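You operate a simulated robot arm through the tools that you are given. There is no shell and no other tool. Be economical: measure what you need, move in short steps, check, and stop when the job is done.

Carry out the task below with a simulated two-armed robot. There is one attempt and no reset: what you move stays moved.

TASK
Put one of the foam pads from the flat table top on top of the green tin. Then open the sorter five narrow drawer, take the gold nut and put it in the inside of the sorter five narrow drawer and shut the drawer again. Then pull the keys drawer open. The order counts.

The check looks at the end state, three seconds after you hand in, the way a careful person would. Anything else that was tipped, shoved, dropped, spilled or broken makes it a failure.

THE ROBOT
Two 7-joint arms with fingered hands on one trunk, on a base that drives. Base frame: it is fixed to the floor where the robot stands at the start and does not move with it; the origin is under the middle of the robot, x ahead of it, y to its left, z up. Lengths are in m, angles in degrees, forces in N, time in s.
The left shoulder is at the start at [0.04, 0.146, 1.105], the right one opposite. With the tool pointing down near the work surface each hand reaches from about 0.3 to 0.72 m from the robot's upright axis, wherever it stands, measured 20 degrees to its own side. Places, roughly: foam pad (7x5x3 cm) [0.5, -0.3, 0.8]; gold nut [-1, 3.5, 0.75]; inside of the sorter five narrow drawer [3.4, 1.8, 0.8]; keys drawer [4.8, 4.5, 0.8]; sorter five narrow drawer [3.4, 1.8, 0.8]. Payload 4 kg a hand.
The tool frame of a hand sits at the grasp point between the pads (the TCP): z along the fingers, y along the line on which they close. The tips reach 0.026 m beyond it. The gripper opens to 0.148 m. The gripper's body begins 0.073 m behind the TCP. The gripper is a hand of 3 fingers: y runs from the thumb to the fingers, the wrist lies at [0, 0, -0.224] in the tool frame, and closing takes about 1.5 s.
Orientation is told as [roll, pitch, yaw] about the base's x, y, z axes, in that order, counted from this pose: with the fingers straight down and closing along the base's y, the tool's x points along the base's -x, its y along +y and its z along -z.

THE INTERFACE
- The arms move only by the tool nudge_tool. It takes "left_targets", "right_targets" or both (then of equal length, played together; a hand with none holds still); each is a list of rows, each an object of numbers (a shift or turn left out is 0, a gripper value left out holds the last): "dx", "dy", "dz": the shift along the base's x, y, z in m; "rx", "ry", "rz": the turn, a rotation vector about the base's x, y, z in rad. In form: [{"dx": .., "dy": .., "dz": .., "rx": .., "ry": .., "rz": ..}, ...]. A call has 1 to 10 rows; each row shifts and turns the commanded pose from where the row before left it. "left_hand" and "right_hand" are, for a hand that has rows, the opening, from 0 (shut) to 1 (fully open), set as the call begins (left out, the last holds). Rows are played at 5 a second. More than 0.05 m and 8.6 degrees between two rows, or a gripper value outside its range, and nothing of the call is played. A pose out of reach is approached as far as the arm can. The call stops where the force on the tool passes 40 N (or 10 N more than at its start, if that is more) or the arm is blocked; 0.2 s more then pass. The fingers move at their own pace (about 0.108 m/s each) and stop on an object; they squeeze with about 27 N. The grip force told is the motor's: it shows also when the fingers shut on nothing. Time passes only in rows, and 0.2 s behind the last, so rows that do not move let the fingers close. It gives the time, the measured TCP pose, the force on the tool (base axes), the opening and the grip force at its end, in the units of the frame above (readings bear some noise), with the torque about the TCP (base axes, N m) and any sound that the robot's microphone picked up.
- Cameras (640 x 400 px; columns grow to the right, rows downward): "scene" is now at [0.0969, -0.0296, 1.3236]; the picture's right is [-0.39, -0.92, 0.00], its down [-0.60, 0.26, -0.76] and it looks along [0.70, -0.30, -0.65] (base axes); focal length 279 px, centre (320, 200). "left" rides on the left gripper at [-0.067, -0.039, -0.09] in its tool frame; the picture's right is [0.50, -0.87, 0.00], its down [0.66, 0.38, -0.65] and it looks along [0.57, 0.33, 0.76] (tool axes); focal length 222 px, centre (320, 200). "right" rides on the right gripper at [0.068, -0.039, -0.09] in its tool frame; the picture's right is [0.50, 0.87, 0.00], its down [-0.66, 0.38, -0.65] and it looks along [-0.57, 0.33, 0.76] (tool axes); focal length 222 px, centre (320, 200). There is no depth. A picture from a camera that has moved, and an enlarged one, comes with that camera's place and axes in the base frame and with its lens.
- capture(camera): a new picture of that camera. It takes no simulated time.
- raise_lower(by): slides the trunk up (or, below 0, down) by that many m; the arms and the scene camera ride with it, the base frame stays. It gives what a move gives, with no picture.
- base_move(legs): drives the robot by 1 to 6 legs, each [ahead, left, turn to the left] in m, m and degrees, along the robot's own axes; the way and the turn of a leg run together, so that a leg with both is an arc; at most 1.5 m and 180 degrees a leg. The arms and the cameras ride along, it lands a little off, and it stops where it bumps. It gives what a move gives.
- move_fingers(finger1, finger2, thumb_bend, hand): sets how far each is bent, from 0 (flat) to 1 (curled in); at 0.3 the hand is open as for a grip, at 0.7 the pads meet at the TCP. One left out holds its place. A second passes; each finger stops where it meets its share of the squeeze, and holds until it gets a number again. A gripper value or a shape takes the hand back. It gives what a move gives, with no picture; readings hold the bend of each and the force on the fingers (four entries, about 0 where the hand has none), thumb and palm.
- set_grasp(shape, hand): the hand has 3 fingers and takes this shape, open, in about a second: jaw (thumb against the fingers, like two jaws); tri (thumb and two fingers); tip (a fingertip pinch); poke (one finger out to press); point (the index stretched); flat (the hand flat); cup (the hand cupped); fist (a fist). The gripper value then closes the fingers along that shape, each until it touches; the sizes above hold for jaw. It gives what a move gives, with no picture.
- turn_head(pan, tilt): turns the head with the scene camera to pan (to the left, within 86 degrees either way) and tilt (down, from -29 to 69), counted from straight ahead of the robot. It gives what a move gives.
- zoom(camera, box): a new picture of the part [left, top, right, bottom] of that camera's present view, enlarged. It takes no simulated time.
- sign_off(): hands the job in; it is judged then, once.

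Go step by step. Nothing tells you exact positions but the pictures and the camera data: compare them with the known pose of the tool, close in by small moves and look again before you grip or let go. The budget is 165 turns and 130 pictures, counting those below and the enlarged ones. Unless the task says otherwise, let go and move clear before handing in, and close with one line.

The tools are called after "Call:" as a command line: name --argument value ..., lists and objects as JSON in quotes. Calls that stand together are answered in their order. nudge_tool: Moves the arms, as the interface text tells. Its arguments: {"type":"object","properties":{"left_targets":{"type":"array"},"left_hand":{"type":"number"},"right_targets":{"type":"array"},"right_hand":{"type":"number"}},"required":[]} The other tools are called the same way: raise_lower (by) slides the trunk up or down; set_grasp (shape, hand) gives the hand a shape; move_fingers (finger1, finger2, thumb_bend, hand) moves the fingers one by one; base_move (legs) drives the base; turn_head (pan, tilt) turns the head that bears the scene camera; capture (camera) takes a picture; zoom (camera, box) takes an enlarged picture of a part of a camera's view; sign_off () hands the job in.

At the start:

```text
clock: 0.0
left_tool_pos: [0.3123, -0.0192, 1.0596]
left_tool_rot: [-0.2, 0.0, 0.1]
left_wrist_force: [-0.2, -0.8, 0.2]
left_wrist_torque: [-0.02, 0.01, -0.02]
left_width: 0.1478
left_grasp_force: 0.1
left_shape: jaw
left_bend: [0.3, 0.3, 0.3]
left_finger forces: [0.1, 0.1, 0.0, 0.1, 0.1, 0.0]
right_tool_pos: [0.3289, -0.3837, 1.053]
right_tool_rot: [0.0, 0.0, 0.0]
right_wrist_force: [0.4, 0.1, 0.4]
right_wrist_torque: [0.0, 0.02, 0.01]
right_width: 0.1478
right_grasp_force: 0.0
right_shape: jaw
right_bend: [0.3, 0.3, 0.3]
right_finger forces: [0.0, 0.0, 0.0, 0.0, 0.0, 0.1]
trunk travel left (down, up): [-0.275, 0.231]
robot x, y, heading: [0.0007, -0.0017, 0.1]
head pan, tilt: [-23.1, 40.8]
```

scene: 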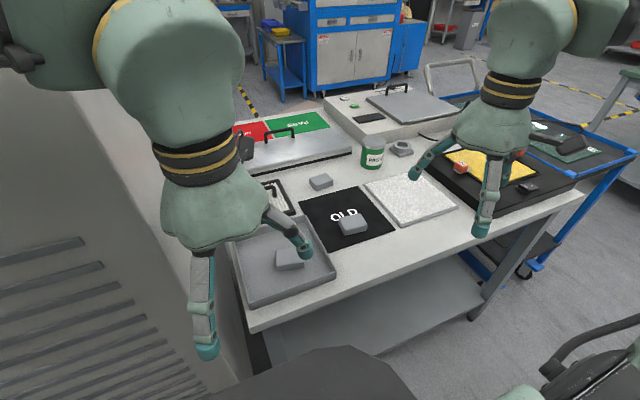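
right: 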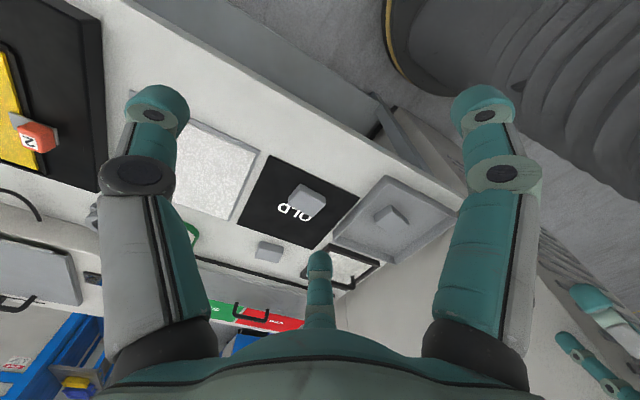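
left: 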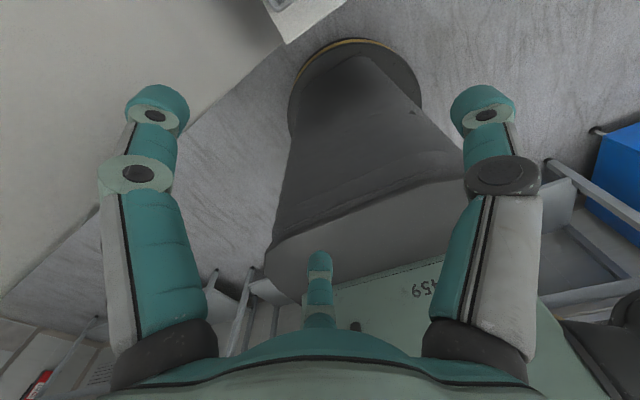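

I see three grey pads: one in the tray, one on the black OLD mat and one on bare table, with the green tin beyond them. I'll zoom in before choosing.

Call:
zoom --camera "scene" --box '[220, 110, 460, 310]'

Call:
zoom --camera "scene" --box '[300, 120, 440, 210]'

```text
2.00 times, centred on (340, 210) of scene
camera zoom: at [0.0969, -0.0296, 1.3236], right [-0.39, -0.92, 0.0], down [-0.6, 0.26, -0.76], along [0.7, -0.3, -0.65], focal length 557 px, centre (280, 180)
```

zoom: 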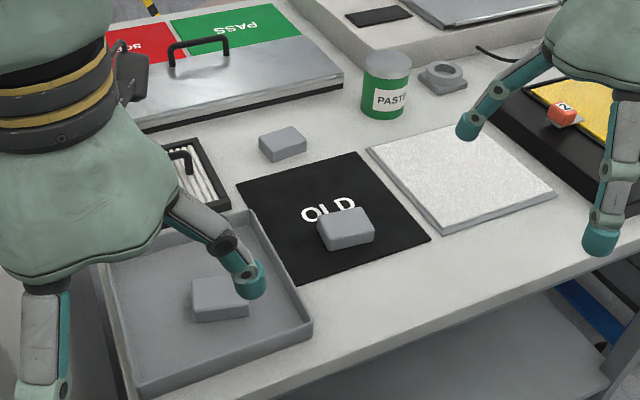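

```text
4.44 times, centred on (370, 165) of scene
camera zoom: at [0.0969, -0.0296, 1.3236], right [-0.39, -0.92, 0.0], down [-0.6, 0.26, -0.76], along [0.7, -0.3, -0.65], focal length 1238 px, centre (98, 356)
```

zoom: 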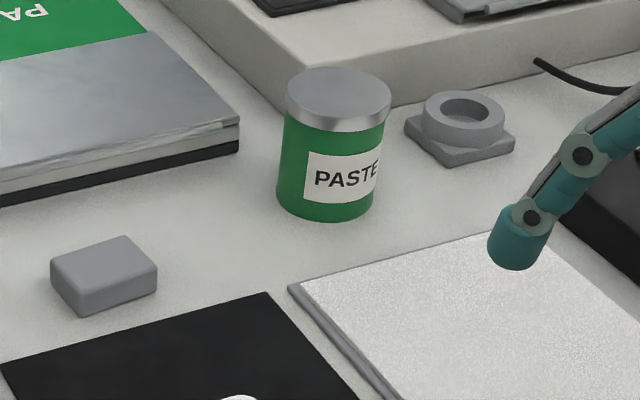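

The pad on the bare table is at about (0.75, -0.31), and the tin is at about (0.82, -0.54). Both are out of reach, so I'll check the space to my right before driving.

Call:
turn_head --pan -80 --tilt 45

Call:
capture --camera "scene"

Call:
turn_head --pan 0 --tilt 60

Call:
capture --camera "scene"

```text
clock: 1.3
left_tool_pos: [0.3118, -0.0198, 1.059]
left_tool_rot: [-0.1, 0.0, 0.1]
left_wrist_force: [0.2, 0.2, -0.5]
left_wrist_torque: [-0.03, -0.02, 0.01]
left_width: 0.1481
left_grasp_force: 0.1
left_shape: jaw
left_bend: [0.3, 0.3, 0.3]
left_finger forces: [0.0, 0.1, 0.0, 0.0, 0.0, 0.0]
right_tool_pos: [0.3281, -0.3838, 1.0526]
right_tool_rot: [0.0, 0.0, 0.0]
right_wrist_force: [-0.4, 0.3, -0.8]
right_wrist_torque: [0.01, 0.0, -0.01]
right_width: 0.1478
right_grasp_force: 0.1
right_shape: jaw
right_bend: [0.3, 0.3, 0.3]
right_finger forces: [0.1, 0.1, 0.0, 0.0, 0.1, 0.1]
trunk travel left (down, up): [-0.275, 0.231]
robot x, y, heading: [-0.0021, 0.0021, -0.1]
head pan, tilt: [-80.0, 45.0]
```

```text
124 pictures are left
camera scene: at [0.0334, -0.0765, 1.3175], right [-0.98, -0.17, 0.0], down [-0.12, 0.7, -0.71], along [0.12, -0.7, -0.71], focal length 279 px, centre (320, 200)
```

scene: 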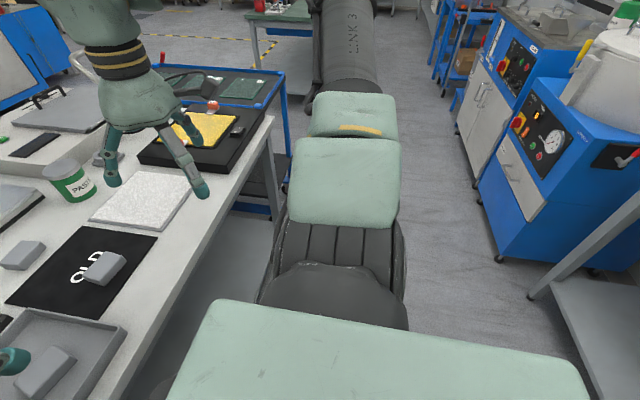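

```text
clock: 2.8
left_tool_pos: [0.3116, -0.0205, 1.0593]
left_tool_rot: [0.0, -0.1, 0.1]
left_wrist_force: [0.2, 0.0, -0.7]
left_wrist_torque: [0.02, 0.01, -0.02]
left_width: 0.1478
left_grasp_force: 0.0
left_shape: jaw
left_bend: [0.3, 0.3, 0.3]
left_finger forces: [0.0, 0.0, 0.1, 0.0, 0.0, 0.0]
right_tool_pos: [0.3286, -0.3843, 1.0535]
right_tool_rot: [0.1, -0.1, 0.0]
right_wrist_force: [-0.2, -0.4, 0.0]
right_wrist_torque: [0.02, -0.01, -0.02]
right_width: 0.1479
right_grasp_force: 0.1
right_shape: jaw
right_bend: [0.3, 0.3, 0.3]
right_finger forces: [0.0, 0.1, 0.1, 0.0, 0.1, 0.0]
trunk travel left (down, up): [-0.275, 0.231]
robot x, y, heading: [0.0023, -0.0019, -0.0]
head pan, tilt: [0.0, 60.0]
```

```text
123 pictures are left
camera scene: at [0.0858, 0.0035, 1.298], right [0.0, -1.0, 0.0], down [-0.87, 0.0, -0.5], along [0.5, 0.0, -0.87], focal length 279 px, centre (320, 200)
```

scene: 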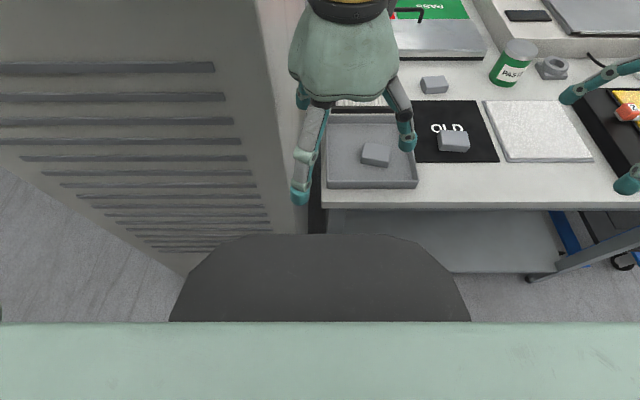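

The floor to my right is clear. I'll drive right first, then creep toward the table.

Call:
base_move --legs '[[0, -0.33, 0], [0.05, 0, 0]]'

Call:
capture --camera "scene"

Call:
capture --camera "right"

Call:
capture --camera "left"

```text
clock: 5.5
left_tool_pos: [0.3592, -0.3546, 1.0601]
left_tool_rot: [-0.1, -0.2, 0.1]
left_wrist_force: [-0.1, -0.2, 0.6]
left_wrist_torque: [0.0, 0.0, 0.0]
left_width: 0.1479
left_grasp_force: 0.1
left_shape: jaw
left_bend: [0.3, 0.3, 0.3]
left_finger forces: [0.0, 0.0, 0.0, 0.0, 0.1, 0.0]
right_tool_pos: [0.374, -0.7175, 1.0538]
right_tool_rot: [0.0, -0.2, 0.0]
right_wrist_force: [0.0, 0.3, -0.5]
right_wrist_torque: [-0.02, -0.04, 0.02]
right_width: 0.148
right_grasp_force: 0.0
right_shape: jaw
right_bend: [0.3, 0.3, 0.3]
right_finger forces: [0.0, 0.1, 0.0, 0.0, 0.1, 0.0]
trunk travel left (down, up): [-0.275, 0.231]
robot x, y, heading: [0.0508, -0.3344, 0.3]
head pan, tilt: [0.0, 60.0]
```

```text
122 pictures are left
camera scene: at [0.132, -0.3289, 1.2982], right [0.0, -1.0, 0.0], down [-0.86, 0.0, -0.5], along [0.5, 0.0, -0.86], focal length 279 px, centre (320, 200)
```

scene: 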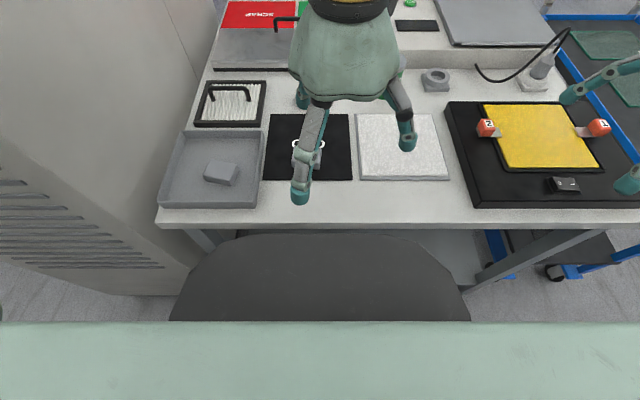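

```text
121 pictures are left
camera right: at [0.3071, -0.757, 1.1436], right [-0.5, 0.87, 0.0], down [0.65, 0.38, 0.66], along [0.57, 0.33, -0.75], focal length 222 px, centre (320, 200)
```

right: 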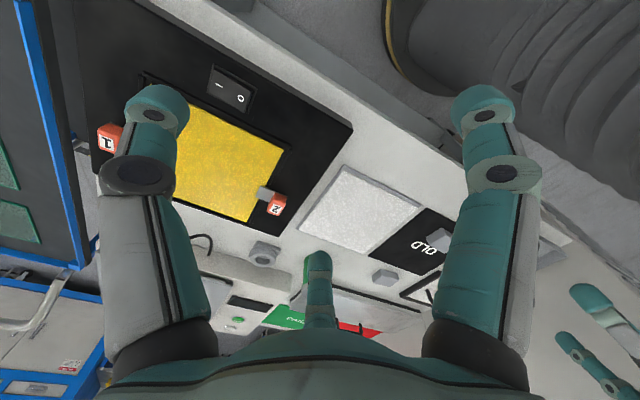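

```text
120 pictures are left
camera left: at [0.4263, -0.3922, 1.1498], right [-0.5, -0.87, 0.0], down [-0.66, 0.38, 0.65], along [-0.56, 0.32, -0.76], focal length 222 px, centre (320, 200)
```

left: 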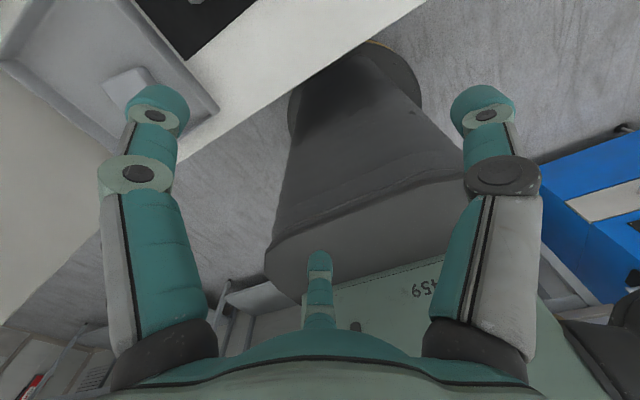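

The pad is at about (0.725, -0.30), with its top near z 0.80. There is about 10 cm of clearance between base and shelf, so I'll creep ahead a little more.

Call:
base_move --legs '[[0.05, -0.05, 0]]'

Call:
turn_head --pan -10 --tilt 50

Call:
capture --camera "scene"

Call:
capture --camera "left"

```text
clock: 6.5
left_tool_pos: [0.4095, -0.4024, 1.0593]
left_tool_rot: [-0.1, -0.1, 0.1]
left_wrist_force: [0.8, -0.4, 0.6]
left_wrist_torque: [0.02, -0.02, -0.01]
left_width: 0.1478
left_grasp_force: 0.1
left_shape: jaw
left_bend: [0.3, 0.3, 0.3]
left_finger forces: [0.0, 0.0, 0.0, 0.1, 0.1, 0.1]
right_tool_pos: [0.4261, -0.7653, 1.054]
right_tool_rot: [0.0, -0.1, -0.1]
right_wrist_force: [0.1, -0.3, 0.2]
right_wrist_torque: [-0.02, -0.03, -0.04]
right_width: 0.1479
right_grasp_force: 0.0
right_shape: jaw
right_bend: [0.3, 0.3, 0.3]
right_finger forces: [0.0, 0.0, 0.0, 0.0, 0.1, 0.1]
trunk travel left (down, up): [-0.275, 0.231]
robot x, y, heading: [0.102, -0.3808, -0.1]
head pan, tilt: [0.0, 60.0]
```

```text
clock: 7.2
left_tool_pos: [0.412, -0.4035, 1.0594]
left_tool_rot: [0.1, 0.1, 0.2]
left_wrist_force: [-0.3, 0.1, 0.6]
left_wrist_torque: [0.01, 0.01, -0.01]
left_width: 0.148
left_grasp_force: 0.1
left_shape: jaw
left_bend: [0.3, 0.3, 0.3]
left_finger forces: [0.0, 0.1, 0.0, 0.0, 0.0, 0.0]
right_tool_pos: [0.4285, -0.7674, 1.0536]
right_tool_rot: [0.0, -0.1, 0.0]
right_wrist_force: [-0.2, -0.1, -0.2]
right_wrist_torque: [0.02, 0.02, -0.04]
right_width: 0.1477
right_grasp_force: 0.1
right_shape: jaw
right_bend: [0.3, 0.3, 0.3]
right_finger forces: [0.0, 0.1, 0.0, 0.1, 0.0, 0.1]
trunk travel left (down, up): [-0.275, 0.231]
robot x, y, heading: [0.101, -0.386, 0.3]
head pan, tilt: [-10.0, 50.0]
```

```text
119 pictures are left
camera scene: at [0.1952, -0.3938, 1.3104], right [-0.17, -0.98, 0.0], down [-0.76, 0.13, -0.64], along [0.63, -0.11, -0.77], focal length 279 px, centre (320, 200)
```

scene: 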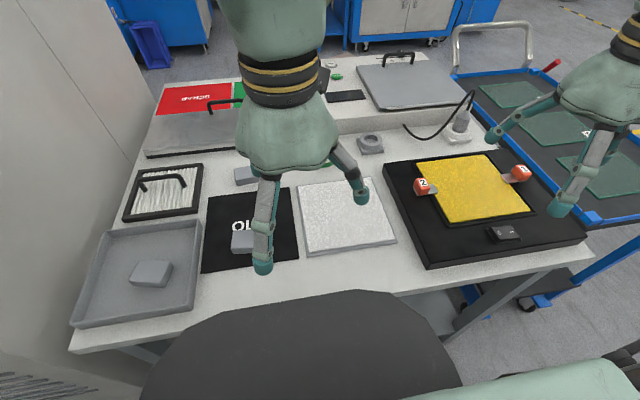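

```text
118 pictures are left
camera left: at [0.4797, -0.4434, 1.1486], right [-0.5, -0.87, 0.0], down [-0.66, 0.38, 0.65], along [-0.57, 0.33, -0.76], focal length 222 px, centre (320, 200)
```

left: 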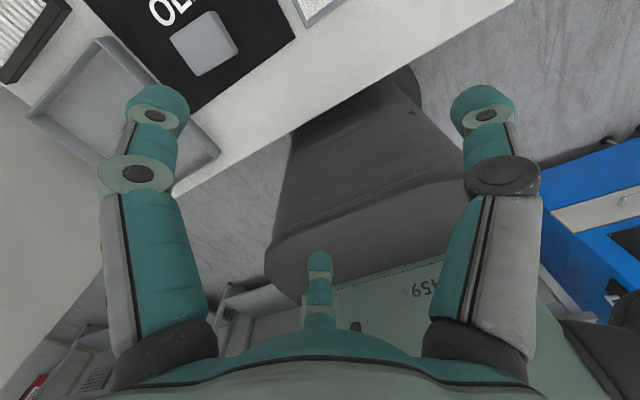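

I'll pull the left hand aside, bring the right hand over the pad and look again.

Call:
nudge_tool --right_targets '[{"dx": 0.026, "dy": 0.041}, {"dx": 0.026, "dy": 0.041}, {"dx": 0.026, "dy": 0.041}, {"dx": 0.026, "dy": 0.041}, {"dx": 0.026, "dy": 0.041}, {"dx": 0.026, "dy": 0.041}, {"dx": 0.026, "dy": 0.041}, {"dx": 0.026, "dy": 0.041}, {"dx": 0.026, "dy": 0.041}, {"dx": 0.026, "dy": 0.041}]' --left_targets '[{"dx": -0.01, "dy": 0.015}, {"dx": -0.01, "dy": 0.015}, {"dx": -0.01, "dy": 0.015}, {"dx": -0.01, "dy": 0.015}, {"dx": -0.01, "dy": 0.015}, {"dx": -0.01, "dy": 0.015}, {"dx": -0.01, "dy": 0.015}, {"dx": -0.01, "dy": 0.015}, {"dx": -0.01, "dy": 0.015}, {"dx": -0.01, "dy": 0.015}]'

Call:
capture --camera "right"

Call:
capture --camera "scene"

```text
clock: 9.4
left_tool_pos: [0.3174, -0.2607, 1.0646]
left_tool_rot: [0.1, 0.0, 0.1]
left_wrist_force: [0.0, 0.5, 0.3]
left_wrist_torque: [-0.01, -0.04, -0.03]
left_width: 0.148
left_grasp_force: 0.0
left_shape: jaw
left_bend: [0.3, 0.3, 0.3]
left_finger forces: [0.0, 0.1, 0.0, 0.1, 0.0, 0.0]
left hand out of reach, approached as far as the arm can: row 10
right_tool_pos: [0.5715, -0.5412, 1.0644]
right_tool_rot: [0.3, 0.0, -0.2]
right_wrist_force: [0.3, 0.4, -0.8]
right_wrist_torque: [0.01, 0.05, -0.01]
right_width: 0.1478
right_grasp_force: 0.0
right_shape: jaw
right_bend: [0.3, 0.3, 0.3]
right_finger forces: [0.0, 0.0, 0.0, 0.0, 0.0, 0.0]
right hand out of reach, approached as far as the arm can: row 6, 7, 8, 9, 10
trunk travel left (down, up): [-0.275, 0.231]
robot x, y, heading: [0.0966, -0.3826, -0.1]
head pan, tilt: [-10.0, 50.0]
```

```text
117 pictures are left
camera right: at [0.504, -0.5825, 1.1534], right [-0.5, 0.87, 0.01], down [0.66, 0.37, 0.66], along [0.57, 0.33, -0.75], focal length 222 px, centre (320, 200)
```

right: 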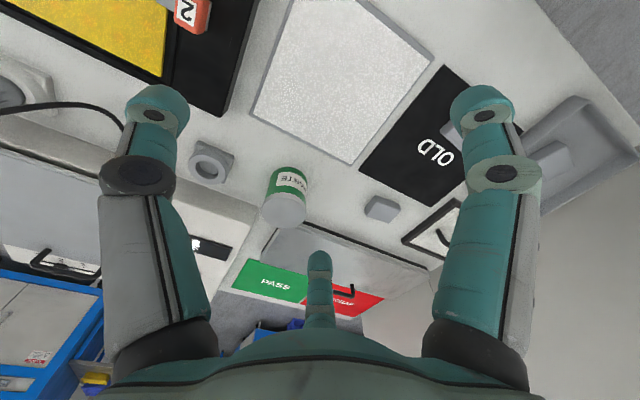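

```text
116 pictures are left
camera scene: at [0.1959, -0.3978, 1.3103], right [-0.17, -0.98, 0.0], down [-0.76, 0.14, -0.64], along [0.63, -0.11, -0.77], focal length 279 px, centre (320, 200)
```

scene: 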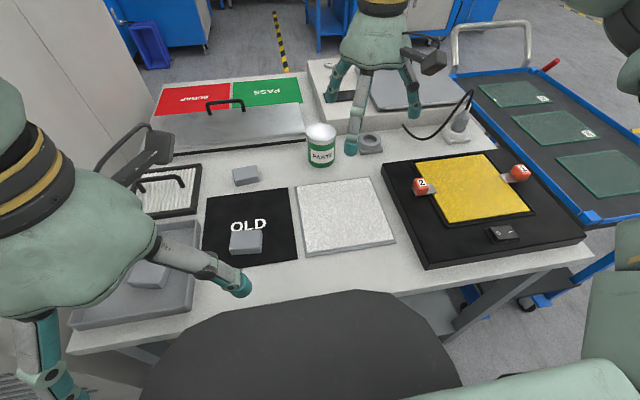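

The right hand is limited at this height because the wrist is above the shoulder. I'll lower the hand and retry.

Call:
nudge_tool --right_targets '[{"dz": -0.03}, {"dz": -0.03}, {"dz": -0.03}, {"dz": -0.03}, {}]'

Call:
capture --camera "right"

```text
clock: 10.7
left_tool_pos: [0.319, -0.2587, 1.0651]
left_tool_rot: [0.3, 0.0, 0.1]
left_wrist_force: [0.7, 0.0, 0.5]
left_wrist_torque: [0.0, 0.01, 0.02]
left_width: 0.1481
left_grasp_force: 0.0
left_shape: jaw
left_bend: [0.3, 0.3, 0.3]
left_finger forces: [0.1, 0.0, 0.1, 0.1, 0.0, 0.0]
right_tool_pos: [0.5732, -0.5409, 0.9432]
right_tool_rot: [0.3, 0.0, 0.1]
right_wrist_force: [0.8, -0.2, 0.2]
right_wrist_torque: [0.01, -0.02, 0.03]
right_width: 0.1482
right_grasp_force: 0.0
right_shape: jaw
right_bend: [0.3, 0.3, 0.3]
right_finger forces: [0.0, 0.0, 0.0, 0.0, 0.0, 0.0]
trunk travel left (down, up): [-0.275, 0.231]
robot x, y, heading: [0.0984, -0.3844, -0.2]
head pan, tilt: [-10.0, 50.0]
```

```text
115 pictures are left
camera right: at [0.5053, -0.5818, 1.0326], right [-0.5, 0.87, 0.0], down [0.66, 0.38, 0.66], along [0.57, 0.33, -0.76], focal length 222 px, centre (320, 200)
```

right: 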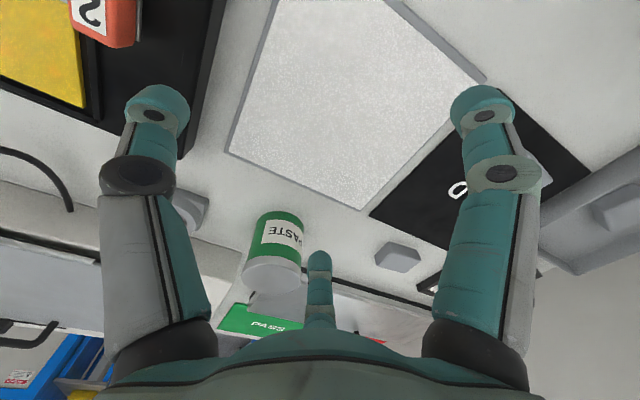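

Triangulated, the pad is at (0.722, -0.300) with its top at about 0.805. The tin lid is at (0.770, -0.502) with its top at about 0.875. I'll move over the pad at this height.

Call:
nudge_tool --right_targets '[{"dx": 0.0, "dy": 0.04}, {"dx": 0.0, "dy": 0.04}, {"dx": 0.0, "dy": 0.04}, {"dx": 0.03, "dy": 0.04}, {"dx": 0.03, "dy": 0.04}, {"dx": 0.03, "dy": 0.04}, {"dx": 0.03}, {"dx": 0.03}]'

Call:
capture --camera "right"

Call:
capture --camera "scene"

```text
clock: 12.4
left_tool_pos: [0.3189, -0.2604, 1.0649]
left_tool_rot: [0.2, 0.1, 0.1]
left_wrist_force: [0.1, -0.5, 0.0]
left_wrist_torque: [-0.02, -0.03, 0.02]
left_width: 0.1477
left_grasp_force: 0.1
left_shape: jaw
left_bend: [0.3, 0.3, 0.3]
left_finger forces: [0.0, 0.1, 0.1, 0.0, 0.0, 0.0]
right_tool_pos: [0.5987, -0.5522, 0.9675]
right_tool_rot: [0.4, 0.0, 0.1]
right_wrist_force: [-0.6, 0.4, 0.4]
right_wrist_torque: [0.0, -0.04, 0.01]
right_width: 0.1478
right_grasp_force: 0.2
right_shape: jaw
right_bend: [0.3, 0.3, 0.3]
right_finger forces: [0.0, 0.0, 0.0, 0.1, 0.1, 0.1]
right hand out of reach, approached as far as the arm can: row 1, 2, 3, 4, 5, 6, 7, 8
trunk travel left (down, up): [-0.275, 0.231]
robot x, y, heading: [0.097, -0.3808, 0.0]
head pan, tilt: [-10.0, 50.0]
```

```text
114 pictures are left
camera right: at [0.5315, -0.5934, 1.0568], right [-0.5, 0.87, 0.01], down [0.65, 0.37, 0.66], along [0.57, 0.33, -0.75], focal length 222 px, centre (320, 200)
```

right: 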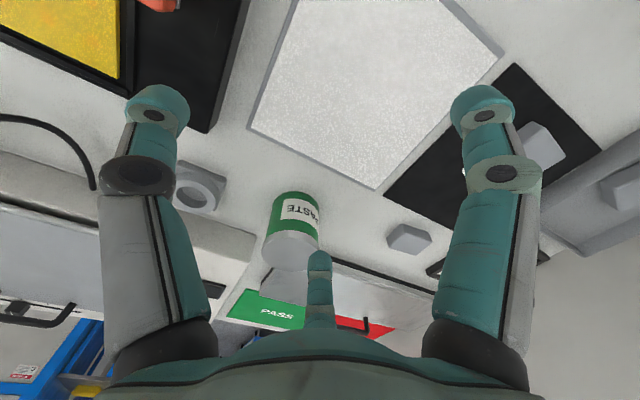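

```text
113 pictures are left
camera scene: at [0.1964, -0.398, 1.3103], right [-0.17, -0.98, 0.0], down [-0.76, 0.14, -0.64], along [0.63, -0.11, -0.77], focal length 279 px, centre (320, 200)
```

scene: 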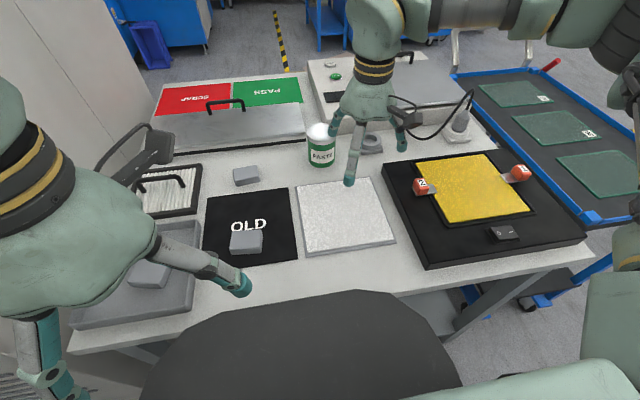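

The right arm won't cross toward the centre; it wants targets about 20° to its own side. I need to stand further left for the pad, so I'll check clearance there.

Call:
turn_head --pan 70 --tilt 35

Call:
capture --camera "scene"

```text
clock: 14.0
left_tool_pos: [0.3185, -0.2592, 1.064]
left_tool_rot: [0.2, -0.1, 0.2]
left_wrist_force: [0.8, -0.3, -0.3]
left_wrist_torque: [0.06, -0.03, 0.04]
left_width: 0.1478
left_grasp_force: 0.0
left_shape: jaw
left_bend: [0.3, 0.3, 0.3]
left_finger forces: [0.0, 0.0, 0.0, 0.1, 0.0, 0.0]
right_tool_pos: [0.5992, -0.5521, 0.9681]
right_tool_rot: [0.4, 0.0, 0.0]
right_wrist_force: [0.8, -0.2, 0.8]
right_wrist_torque: [0.01, 0.05, 0.0]
right_width: 0.148
right_grasp_force: 0.1
right_shape: jaw
right_bend: [0.3, 0.3, 0.3]
right_finger forces: [0.0, 0.0, 0.0, 0.1, 0.0, 0.1]
trunk travel left (down, up): [-0.275, 0.231]
robot x, y, heading: [0.0974, -0.3817, 0.1]
head pan, tilt: [70.0, 35.0]
```

```text
112 pictures are left
camera scene: at [0.1506, -0.302, 1.3325], right [0.94, -0.34, 0.0], down [-0.2, -0.54, -0.82], along [0.28, 0.77, -0.57], focal length 279 px, centre (320, 200)
```

scene: 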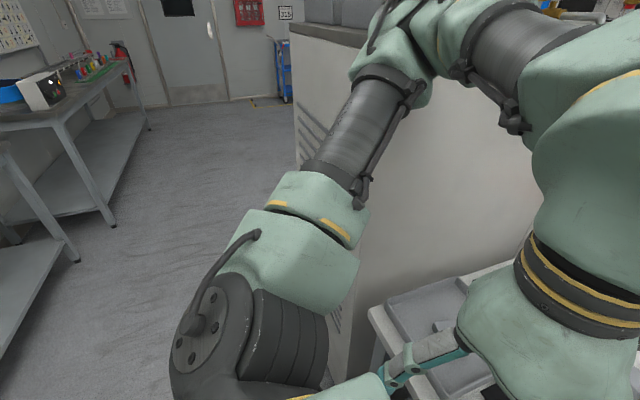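

The tall cabinet sits just left of my left elbow, so going left is risky. I'll use the left hand instead and shift right. First I'll lift and retract the right hand.

Call:
nudge_tool --right_targets '[{"dz": 0.02, "dx": -0.03}, {"dz": 0.02, "dx": -0.03}, {"dz": 0.02, "dx": -0.03}, {"dz": 0.02, "dx": -0.03, "dy": -0.02}, {"dx": -0.03, "dy": -0.03}, {"dx": -0.03, "dy": -0.03}]'

Call:
base_move --legs '[[0, -0.14, 0]]'

Call:
nudge_tool --left_targets '[{"dz": -0.03}, {"dz": -0.03}, {"dz": -0.02}, {"dx": 0.04}, {"dx": 0.04}, {"dx": 0.04}, {"dx": 0.04}, {"dx": 0.04}, {"dx": 0.04}]'

Call:
capture --camera "left"

```text
clock: 15.4
left_tool_pos: [0.3165, -0.2591, 1.0653]
left_tool_rot: [0.2, 0.0, 0.1]
left_wrist_force: [0.2, 0.9, 0.6]
left_wrist_torque: [-0.02, 0.01, 0.02]
left_width: 0.1478
left_grasp_force: 0.1
left_shape: jaw
left_bend: [0.3, 0.3, 0.3]
left_finger forces: [0.0, 0.0, 0.0, 0.1, 0.0, 0.0]
right_tool_pos: [0.4197, -0.6314, 1.0486]
right_tool_rot: [0.3, -0.1, 0.0]
right_wrist_force: [1.0, 0.4, 0.0]
right_wrist_torque: [-0.03, 0.01, 0.02]
right_width: 0.1478
right_grasp_force: 0.1
right_shape: jaw
right_bend: [0.3, 0.3, 0.3]
right_finger forces: [0.0, 0.0, 0.0, 0.1, 0.0, 0.0]
trunk travel left (down, up): [-0.275, 0.231]
robot x, y, heading: [0.1021, -0.3877, 0.2]
head pan, tilt: [70.0, 35.0]
```

```text
clock: 16.7
left_tool_pos: [0.3168, -0.3945, 1.0642]
left_tool_rot: [-0.1, 0.1, 0.0]
left_wrist_force: [0.3, 0.3, -0.7]
left_wrist_torque: [-0.01, -0.02, 0.01]
left_width: 0.1481
left_grasp_force: 0.1
left_shape: jaw
left_bend: [0.3, 0.3, 0.3]
left_finger forces: [0.0, 0.1, 0.0, 0.0, 0.1, 0.0]
right_tool_pos: [0.4202, -0.7674, 1.0512]
right_tool_rot: [-0.1, -0.1, -0.1]
right_wrist_force: [0.4, -0.9, 0.4]
right_wrist_torque: [0.02, 0.02, -0.02]
right_width: 0.1479
right_grasp_force: 0.1
right_shape: jaw
right_bend: [0.3, 0.3, 0.3]
right_finger forces: [0.0, 0.1, 0.1, 0.1, 0.0, 0.0]
trunk travel left (down, up): [-0.275, 0.231]
robot x, y, heading: [0.098, -0.5227, 0.1]
head pan, tilt: [70.0, 35.0]
```

```text
clock: 18.7
left_tool_pos: [0.5922, -0.416, 1.007]
left_tool_rot: [-0.1, 0.0, 0.1]
left_wrist_force: [-0.1, 0.0, 0.3]
left_wrist_torque: [-0.01, -0.01, -0.01]
left_width: 0.1476
left_grasp_force: 0.0
left_shape: jaw
left_bend: [0.3, 0.3, 0.3]
left_finger forces: [0.0, 0.1, 0.0, 0.0, 0.1, 0.0]
left hand out of reach, approached as far as the arm can: row 1, 2, 3
right_tool_pos: [0.4208, -0.7678, 1.0494]
right_tool_rot: [0.0, -0.1, 0.0]
right_wrist_force: [0.1, -0.2, 0.0]
right_wrist_torque: [0.01, 0.01, 0.0]
right_width: 0.1478
right_grasp_force: 0.1
right_shape: jaw
right_bend: [0.3, 0.3, 0.3]
right_finger forces: [0.1, 0.0, 0.0, 0.0, 0.0, 0.1]
trunk travel left (down, up): [-0.275, 0.231]
robot x, y, heading: [0.1004, -0.5198, 0.3]
head pan, tilt: [70.0, 35.0]
```

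```text
111 pictures are left
camera left: at [0.6588, -0.4557, 1.0959], right [-0.5, -0.87, 0.0], down [-0.66, 0.38, 0.65], along [-0.57, 0.33, -0.76], focal length 222 px, centre (320, 200)
```

left: 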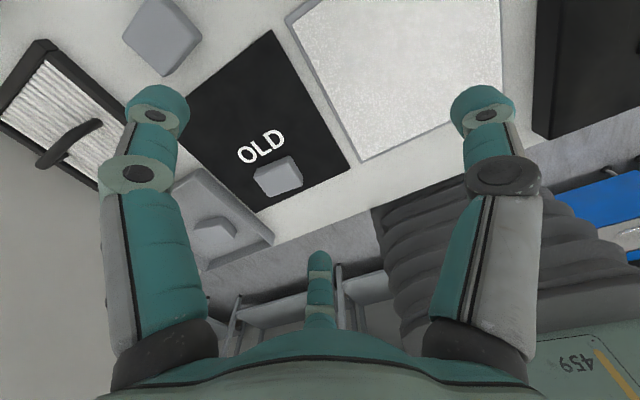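

The left hand reaches this area well. I'll move it above the pad.

Call:
nudge_tool --left_targets '[{"dx": 0.022, "dy": 0.02, "dz": -0.012}, {"dx": 0.022, "dy": 0.02, "dz": -0.012}, {"dx": 0.022, "dy": 0.02, "dz": -0.012}, {"dx": 0.022, "dy": 0.02, "dz": -0.012}, {"dx": 0.022, "dy": 0.02, "dz": -0.012}, {"dx": 0.02, "dy": 0.016, "dz": -0.012}]'

Call:
turn_head --pan 15 --tilt 45

Call:
capture --camera "left"

Call:
capture --camera "scene"

```text
clock: 20.1
left_tool_pos: [0.721, -0.2972, 0.9371]
left_tool_rot: [0.0, 0.0, 0.1]
left_wrist_force: [-0.2, 0.2, 0.3]
left_wrist_torque: [-0.01, 0.02, 0.01]
left_width: 0.1477
left_grasp_force: 0.1
left_shape: jaw
left_bend: [0.3, 0.3, 0.3]
left_finger forces: [0.0, 0.0, 0.0, 0.0, 0.0, 0.0]
right_tool_pos: [0.4202, -0.7676, 1.0502]
right_tool_rot: [0.0, 0.0, 0.0]
right_wrist_force: [-0.7, -0.9, -0.3]
right_wrist_torque: [-0.01, 0.0, 0.02]
right_width: 0.1479
right_grasp_force: 0.2
right_shape: jaw
right_bend: [0.3, 0.3, 0.3]
right_finger forces: [0.0, 0.1, 0.0, 0.0, 0.1, 0.0]
trunk travel left (down, up): [-0.275, 0.231]
robot x, y, heading: [0.0988, -0.5199, 0.1]
head pan, tilt: [70.0, 35.0]
```

```text
clock: 21.4
left_tool_pos: [0.7214, -0.2965, 0.9392]
left_tool_rot: [-0.1, 0.0, 0.1]
left_wrist_force: [0.0, -0.2, -0.1]
left_wrist_torque: [0.04, 0.01, -0.03]
left_width: 0.1478
left_grasp_force: 0.1
left_shape: jaw
left_bend: [0.3, 0.3, 0.3]
left_finger forces: [0.0, 0.0, 0.1, 0.0, 0.0, 0.0]
right_tool_pos: [0.4186, -0.7667, 1.051]
right_tool_rot: [0.0, 0.0, 0.0]
right_wrist_force: [0.5, -1.0, 1.0]
right_wrist_torque: [-0.01, 0.0, 0.0]
right_width: 0.148
right_grasp_force: 0.0
right_shape: jaw
right_bend: [0.3, 0.3, 0.3]
right_finger forces: [0.1, 0.1, 0.0, 0.0, 0.0, 0.1]
trunk travel left (down, up): [-0.275, 0.231]
robot x, y, heading: [0.0993, -0.519, -0.1]
head pan, tilt: [15.0, 45.0]
```

```text
110 pictures are left
camera left: at [0.7883, -0.3366, 1.0279], right [-0.5, -0.87, 0.0], down [-0.66, 0.38, 0.65], along [-0.57, 0.33, -0.76], focal length 222 px, centre (320, 200)
```

left: 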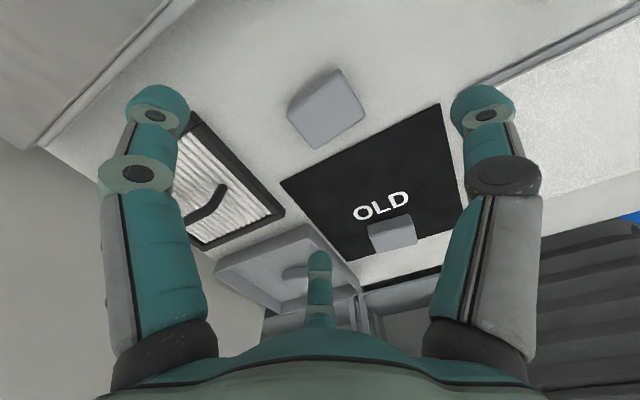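

```text
109 pictures are left
camera scene: at [0.1971, -0.4984, 1.3175], right [0.26, -0.97, 0.0], down [-0.68, -0.18, -0.71], along [0.68, 0.18, -0.71], focal length 279 px, centre (320, 200)
```

scene: 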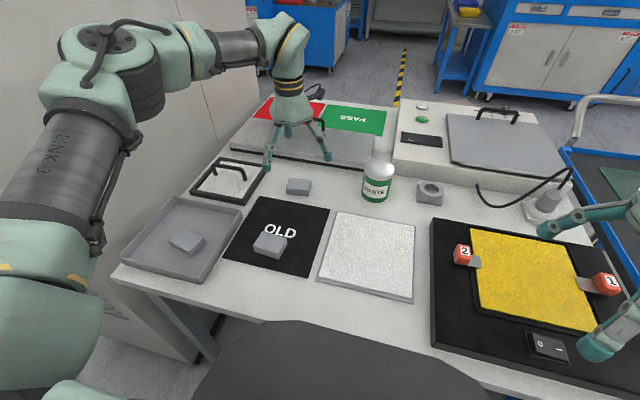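

The pad centre is at (0.718, -0.303), with its long side nearly along y (turned about 5°). I'll align and descend around it.

Call:
nudge_tool --left_targets '[{"dx": -0.002, "dy": -0.006, "rz": 0.09}, {"dz": -0.025}, {"dz": -0.025}, {"dz": -0.025}, {"dz": -0.02}, {"dz": -0.015}, {}]'

Call:
capture --camera "left"

Call:
zoom --camera "scene" --box '[220, 110, 420, 240]'

```text
clock: 22.9
left_tool_pos: [0.7187, -0.3034, 0.829]
left_tool_rot: [-0.1, -0.3, 5.2]
left_wrist_force: [3.2, -1.5, 9.1]
left_wrist_torque: [0.29, 0.59, -0.02]
left_width: 0.1478
left_grasp_force: 0.0
left_shape: jaw
left_bend: [0.3, 0.29, 0.3]
left_finger forces: [0.0, 8.4, 0.0, 0.0, 0.0, 0.0]
right_tool_pos: [0.419, -0.768, 1.0511]
right_tool_rot: [0.1, 0.0, 0.0]
right_wrist_force: [-0.2, -1.1, -0.2]
right_wrist_torque: [-0.02, -0.05, -0.03]
right_width: 0.148
right_grasp_force: 0.0
right_shape: jaw
right_bend: [0.3, 0.3, 0.3]
right_finger forces: [0.1, 0.1, 0.0, 0.1, 0.0, 0.0]
trunk travel left (down, up): [-0.275, 0.231]
robot x, y, heading: [0.0958, -0.5252, -0.1]
head pan, tilt: [15.0, 45.0]
```

```text
108 pictures are left
camera left: at [0.7894, -0.3371, 0.9179], right [-0.42, -0.91, 0.0], down [-0.69, 0.32, 0.65], along [-0.59, 0.27, -0.76], focal length 222 px, centre (320, 200)
```

left: 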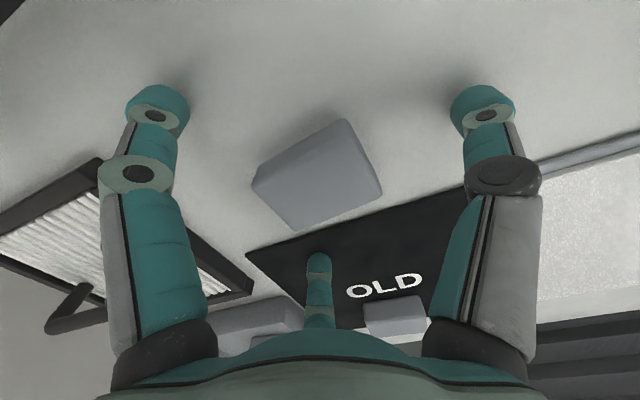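

```text
3.08 times, centred on (320, 175) of scene
camera zoom: at [0.1966, -0.499, 1.3176], right [0.26, -0.97, 0.0], down [-0.68, -0.18, -0.71], along [0.68, 0.18, -0.71], focal length 857 px, centre (320, 277)
```

zoom: 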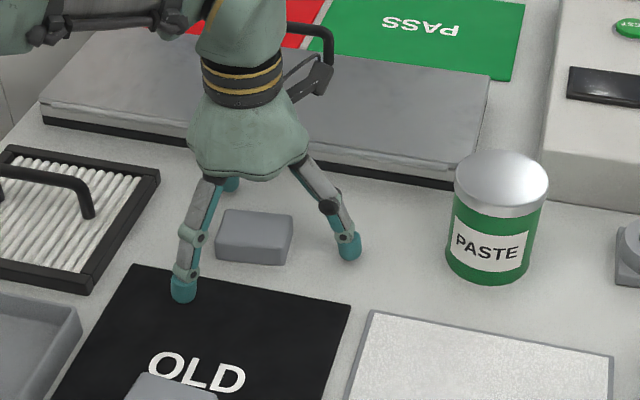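

One finger is touching the mat corner with the tips around the pad's mid height. I'll raise a few millimetres, then close on the pad.

Call:
nudge_tool --left_targets '[{"dz": 0.005}, {}]'

Call:
nudge_tool --left_targets '[{}, {}, {}, {}, {}, {}, {}, {}]' --left_hand 0.4

Call:
capture --camera "left"

Call:
zoom --camera "scene" --box '[220, 110, 420, 240]'

```text
clock: 23.6
left_tool_pos: [0.718, -0.3033, 0.8323]
left_tool_rot: [0.0, 0.0, 5.3]
left_wrist_force: [0.1, -0.4, 0.1]
left_wrist_torque: [-0.01, -0.04, -0.02]
left_width: 0.148
left_grasp_force: 0.0
left_shape: jaw
left_bend: [0.3, 0.3, 0.3]
left_finger forces: [0.0, 0.1, 0.0, 0.0, 0.0, 0.0]
right_tool_pos: [0.4195, -0.768, 1.0497]
right_tool_rot: [0.0, -0.1, 0.0]
right_wrist_force: [-0.4, -0.3, -0.1]
right_wrist_torque: [-0.01, 0.0, -0.01]
right_width: 0.1478
right_grasp_force: 0.0
right_shape: jaw
right_bend: [0.3, 0.3, 0.3]
right_finger forces: [0.0, 0.0, 0.0, 0.1, 0.0, 0.0]
trunk travel left (down, up): [-0.275, 0.231]
robot x, y, heading: [0.1025, -0.5212, 0.1]
head pan, tilt: [15.0, 45.0]
```

```text
clock: 25.4
left_tool_pos: [0.7194, -0.3038, 0.8319]
left_tool_rot: [0.0, 0.0, 5.3]
left_wrist_force: [-0.5, -0.3, 0.2]
left_wrist_torque: [-0.01, 0.02, -0.03]
left_width: 0.0595
left_grasp_force: 0.1
left_shape: jaw
left_bend: [0.77, 0.77, 0.7]
left_finger forces: [0.0, 0.0, 0.0, 0.0, 0.0, 0.0]
right_tool_pos: [0.42, -0.7677, 1.0505]
right_tool_rot: [0.0, -0.1, 0.0]
right_wrist_force: [0.2, 0.2, 0.0]
right_wrist_torque: [0.02, -0.04, -0.02]
right_width: 0.148
right_grasp_force: 0.1
right_shape: jaw
right_bend: [0.3, 0.3, 0.3]
right_finger forces: [0.1, 0.0, 0.0, 0.0, 0.0, 0.0]
trunk travel left (down, up): [-0.275, 0.231]
robot x, y, heading: [0.0986, -0.523, 0.0]
head pan, tilt: [15.0, 45.0]
```

```text
106 pictures are left
camera left: at [0.7894, -0.3362, 0.9213], right [-0.42, -0.91, 0.0], down [-0.69, 0.32, 0.65], along [-0.59, 0.27, -0.76], focal length 222 px, centre (320, 200)
```

left: 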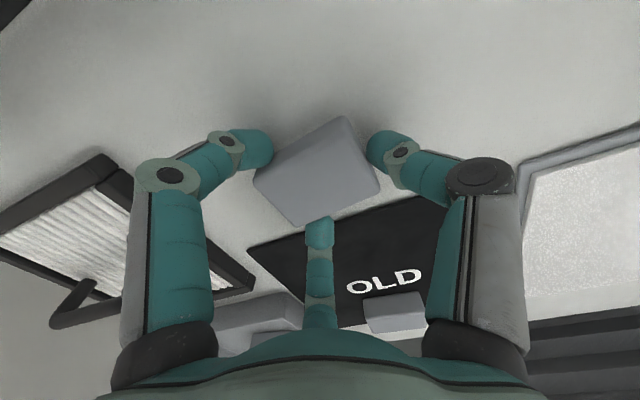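

```text
3.08 times, centred on (320, 175) of scene
camera zoom: at [0.1971, -0.4985, 1.3174], right [0.26, -0.97, 0.0], down [-0.68, -0.18, -0.71], along [0.68, 0.18, -0.71], focal length 857 px, centre (320, 277)
```

zoom: 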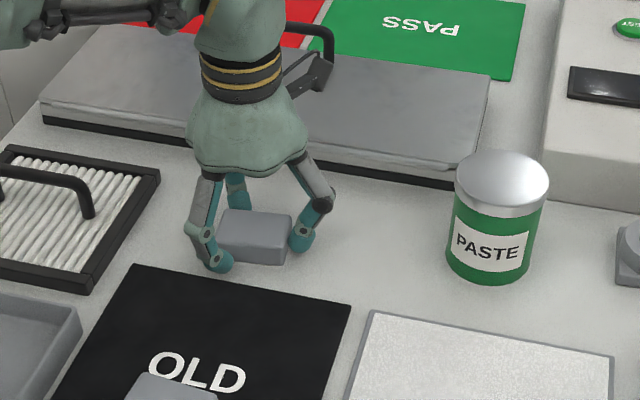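

The fingers sit nicely around the pad. I'll close fully.

Call:
nudge_tool --left_targets '[{}, {}, {}, {}, {}]' --left_hand 0.0

Call:
capture --camera "left"

Call:
zoom --camera "scene" --box '[220, 110, 420, 240]'

```text
clock: 26.6
left_tool_pos: [0.7182, -0.3031, 0.8316]
left_tool_rot: [-0.2, 0.1, 5.3]
left_wrist_force: [-0.1, -1.0, 0.0]
left_wrist_torque: [0.03, -0.03, 0.03]
left_width: 0.047
left_grasp_force: 26.5
left_shape: jaw
left_bend: [0.77, 0.77, 0.7]
left_finger forces: [21.8, 21.1, 0.0, 0.1, 24.1, 0.0]
right_tool_pos: [0.4198, -0.7678, 1.0507]
right_tool_rot: [0.0, -0.1, 0.0]
right_wrist_force: [0.2, -0.6, -0.8]
right_wrist_torque: [0.02, 0.0, 0.02]
right_width: 0.1479
right_grasp_force: 0.0
right_shape: jaw
right_bend: [0.3, 0.3, 0.3]
right_finger forces: [0.0, 0.1, 0.0, 0.1, 0.0, 0.1]
trunk travel left (down, up): [-0.275, 0.231]
robot x, y, heading: [0.0999, -0.5226, 0.1]
head pan, tilt: [15.0, 45.0]
```

```text
104 pictures are left
camera left: at [0.7894, -0.3362, 0.9213], right [-0.42, -0.91, 0.0], down [-0.69, 0.32, 0.65], along [-0.59, 0.27, -0.76], focal length 222 px, centre (320, 200)
```

left: 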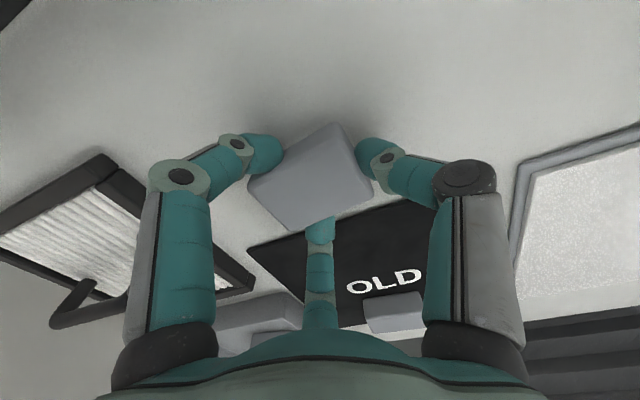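

```text
3.08 times, centred on (320, 175) of scene
camera zoom: at [0.1971, -0.4985, 1.3174], right [0.26, -0.97, 0.0], down [-0.68, -0.18, -0.71], along [0.68, 0.18, -0.71], focal length 857 px, centre (320, 277)
```

zoom: 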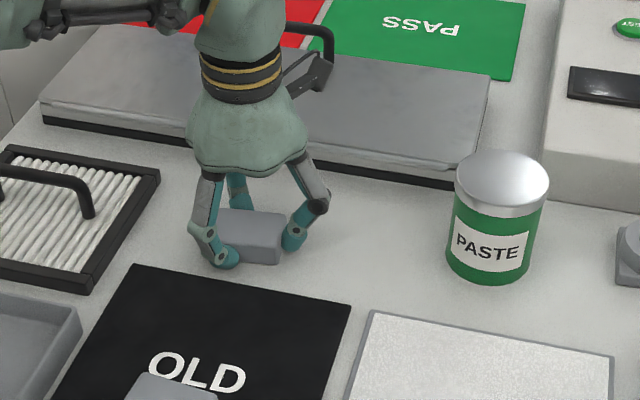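

Three-finger grip is firm. I'll lift it.

Call:
nudge_tool --left_targets '[{"dz": 0.02}, {"dz": 0.03}, {"dz": 0.03}, {"dz": 0.03}, {"dz": 0.03}, {}]'

Call:
zoom --camera "scene" --box '[220, 90, 460, 240]'

Call:
capture --camera "left"

```text
clock: 27.9
left_tool_pos: [0.7218, -0.3026, 0.9711]
left_tool_rot: [-0.1, 0.0, 5.3]
left_wrist_force: [-0.4, 1.0, 0.0]
left_wrist_torque: [0.01, -0.01, -0.01]
left_width: 0.0466
left_grasp_force: 27.2
left_shape: jaw
left_bend: [0.77, 0.77, 0.7]
left_finger forces: [21.8, 21.1, 0.0, 0.1, 23.9, 0.1]
right_tool_pos: [0.4196, -0.7671, 1.0498]
right_tool_rot: [0.0, 0.1, 0.0]
right_wrist_force: [-1.0, -0.4, 0.1]
right_wrist_torque: [0.0, -0.02, 0.0]
right_width: 0.148
right_grasp_force: 0.0
right_shape: jaw
right_bend: [0.3, 0.3, 0.3]
right_finger forces: [0.0, 0.0, 0.0, 0.0, 0.1, 0.1]
trunk travel left (down, up): [-0.275, 0.231]
robot x, y, heading: [0.0981, -0.5275, 0.1]
head pan, tilt: [15.0, 45.0]
```

```text
2.67 times, centred on (340, 165) of scene
camera zoom: at [0.1975, -0.4983, 1.3174], right [0.26, -0.97, 0.0], down [-0.68, -0.18, -0.71], along [0.68, 0.18, -0.71], focal length 743 px, centre (267, 293)
```

zoom: 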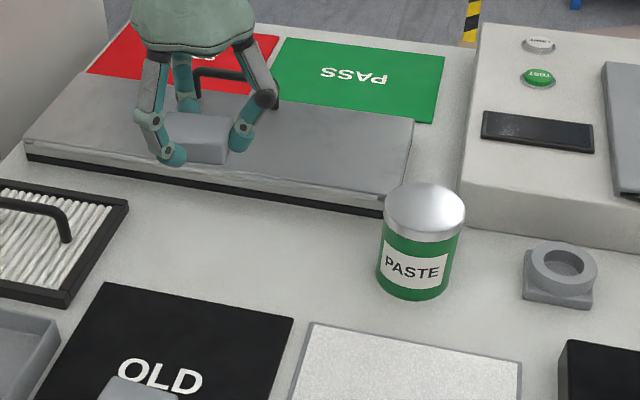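

```text
101 pictures are left
camera left: at [0.7915, -0.3361, 1.0614], right [-0.42, -0.91, 0.0], down [-0.69, 0.32, 0.65], along [-0.59, 0.27, -0.76], focal length 222 px, centre (320, 200)
```

left: 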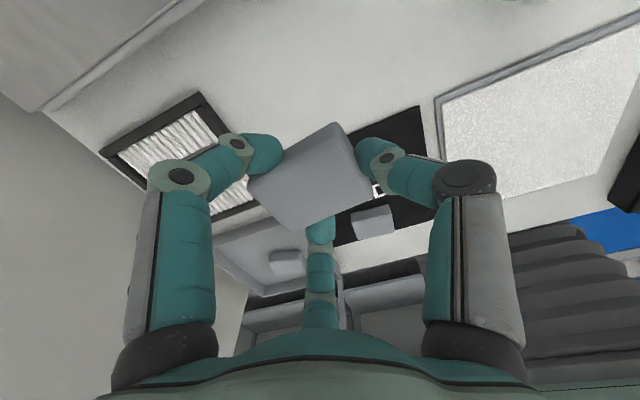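

The pad is held clear at z≈0.92. I'll drive right so the left hand ends up near the tin.

Call:
base_move --legs '[[0, -0.17, 0]]'

Call:
zoom --camera "scene" --box '[160, 60, 480, 260]'

Call:
capture --camera "left"

```text
clock: 29.4
left_tool_pos: [0.7223, -0.4716, 0.9717]
left_tool_rot: [-0.1, 0.0, 5.3]
left_wrist_force: [0.1, -0.1, -0.7]
left_wrist_torque: [0.02, -0.01, 0.0]
left_width: 0.0468
left_grasp_force: 27.3
left_shape: jaw
left_bend: [0.77, 0.77, 0.7]
left_finger forces: [21.7, 21.1, 0.0, 0.0, 23.8, 0.0]
right_tool_pos: [0.4191, -0.9359, 1.0505]
right_tool_rot: [0.0, -0.1, 0.0]
right_wrist_force: [0.1, 1.0, 0.9]
right_wrist_torque: [0.05, 0.0, -0.01]
right_width: 0.1477
right_grasp_force: 0.2
right_shape: jaw
right_bend: [0.3, 0.3, 0.3]
right_finger forces: [0.1, 0.1, 0.1, 0.0, 0.0, 0.0]
trunk travel left (down, up): [-0.275, 0.231]
robot x, y, heading: [0.1023, -0.6913, -0.2]
head pan, tilt: [15.0, 45.0]
```

```text
2.00 times, centred on (320, 160) of scene
camera zoom: at [0.197, -0.6653, 1.3174], right [0.26, -0.97, 0.0], down [-0.68, -0.18, -0.71], along [0.68, 0.18, -0.71], focal length 557 px, centre (320, 280)
```

zoom: 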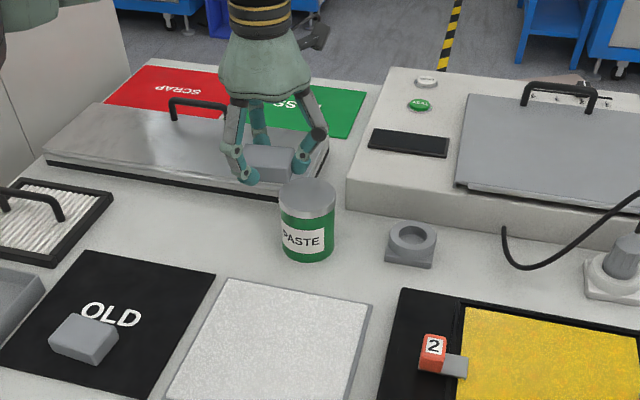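

```text
99 pictures are left
camera left: at [0.7916, -0.5043, 1.0612], right [-0.42, -0.91, 0.0], down [-0.69, 0.32, 0.65], along [-0.59, 0.27, -0.76], focal length 222 px, centre (320, 200)
```

left: 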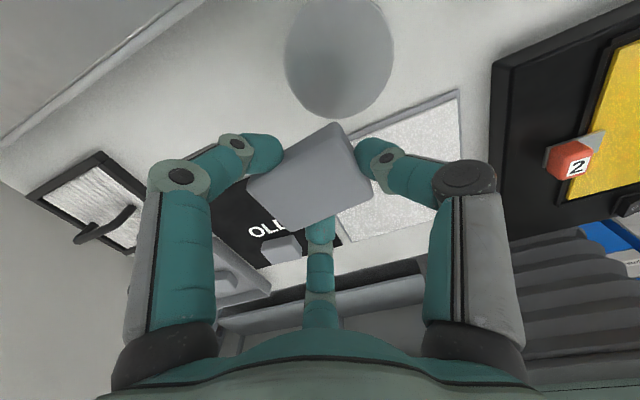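

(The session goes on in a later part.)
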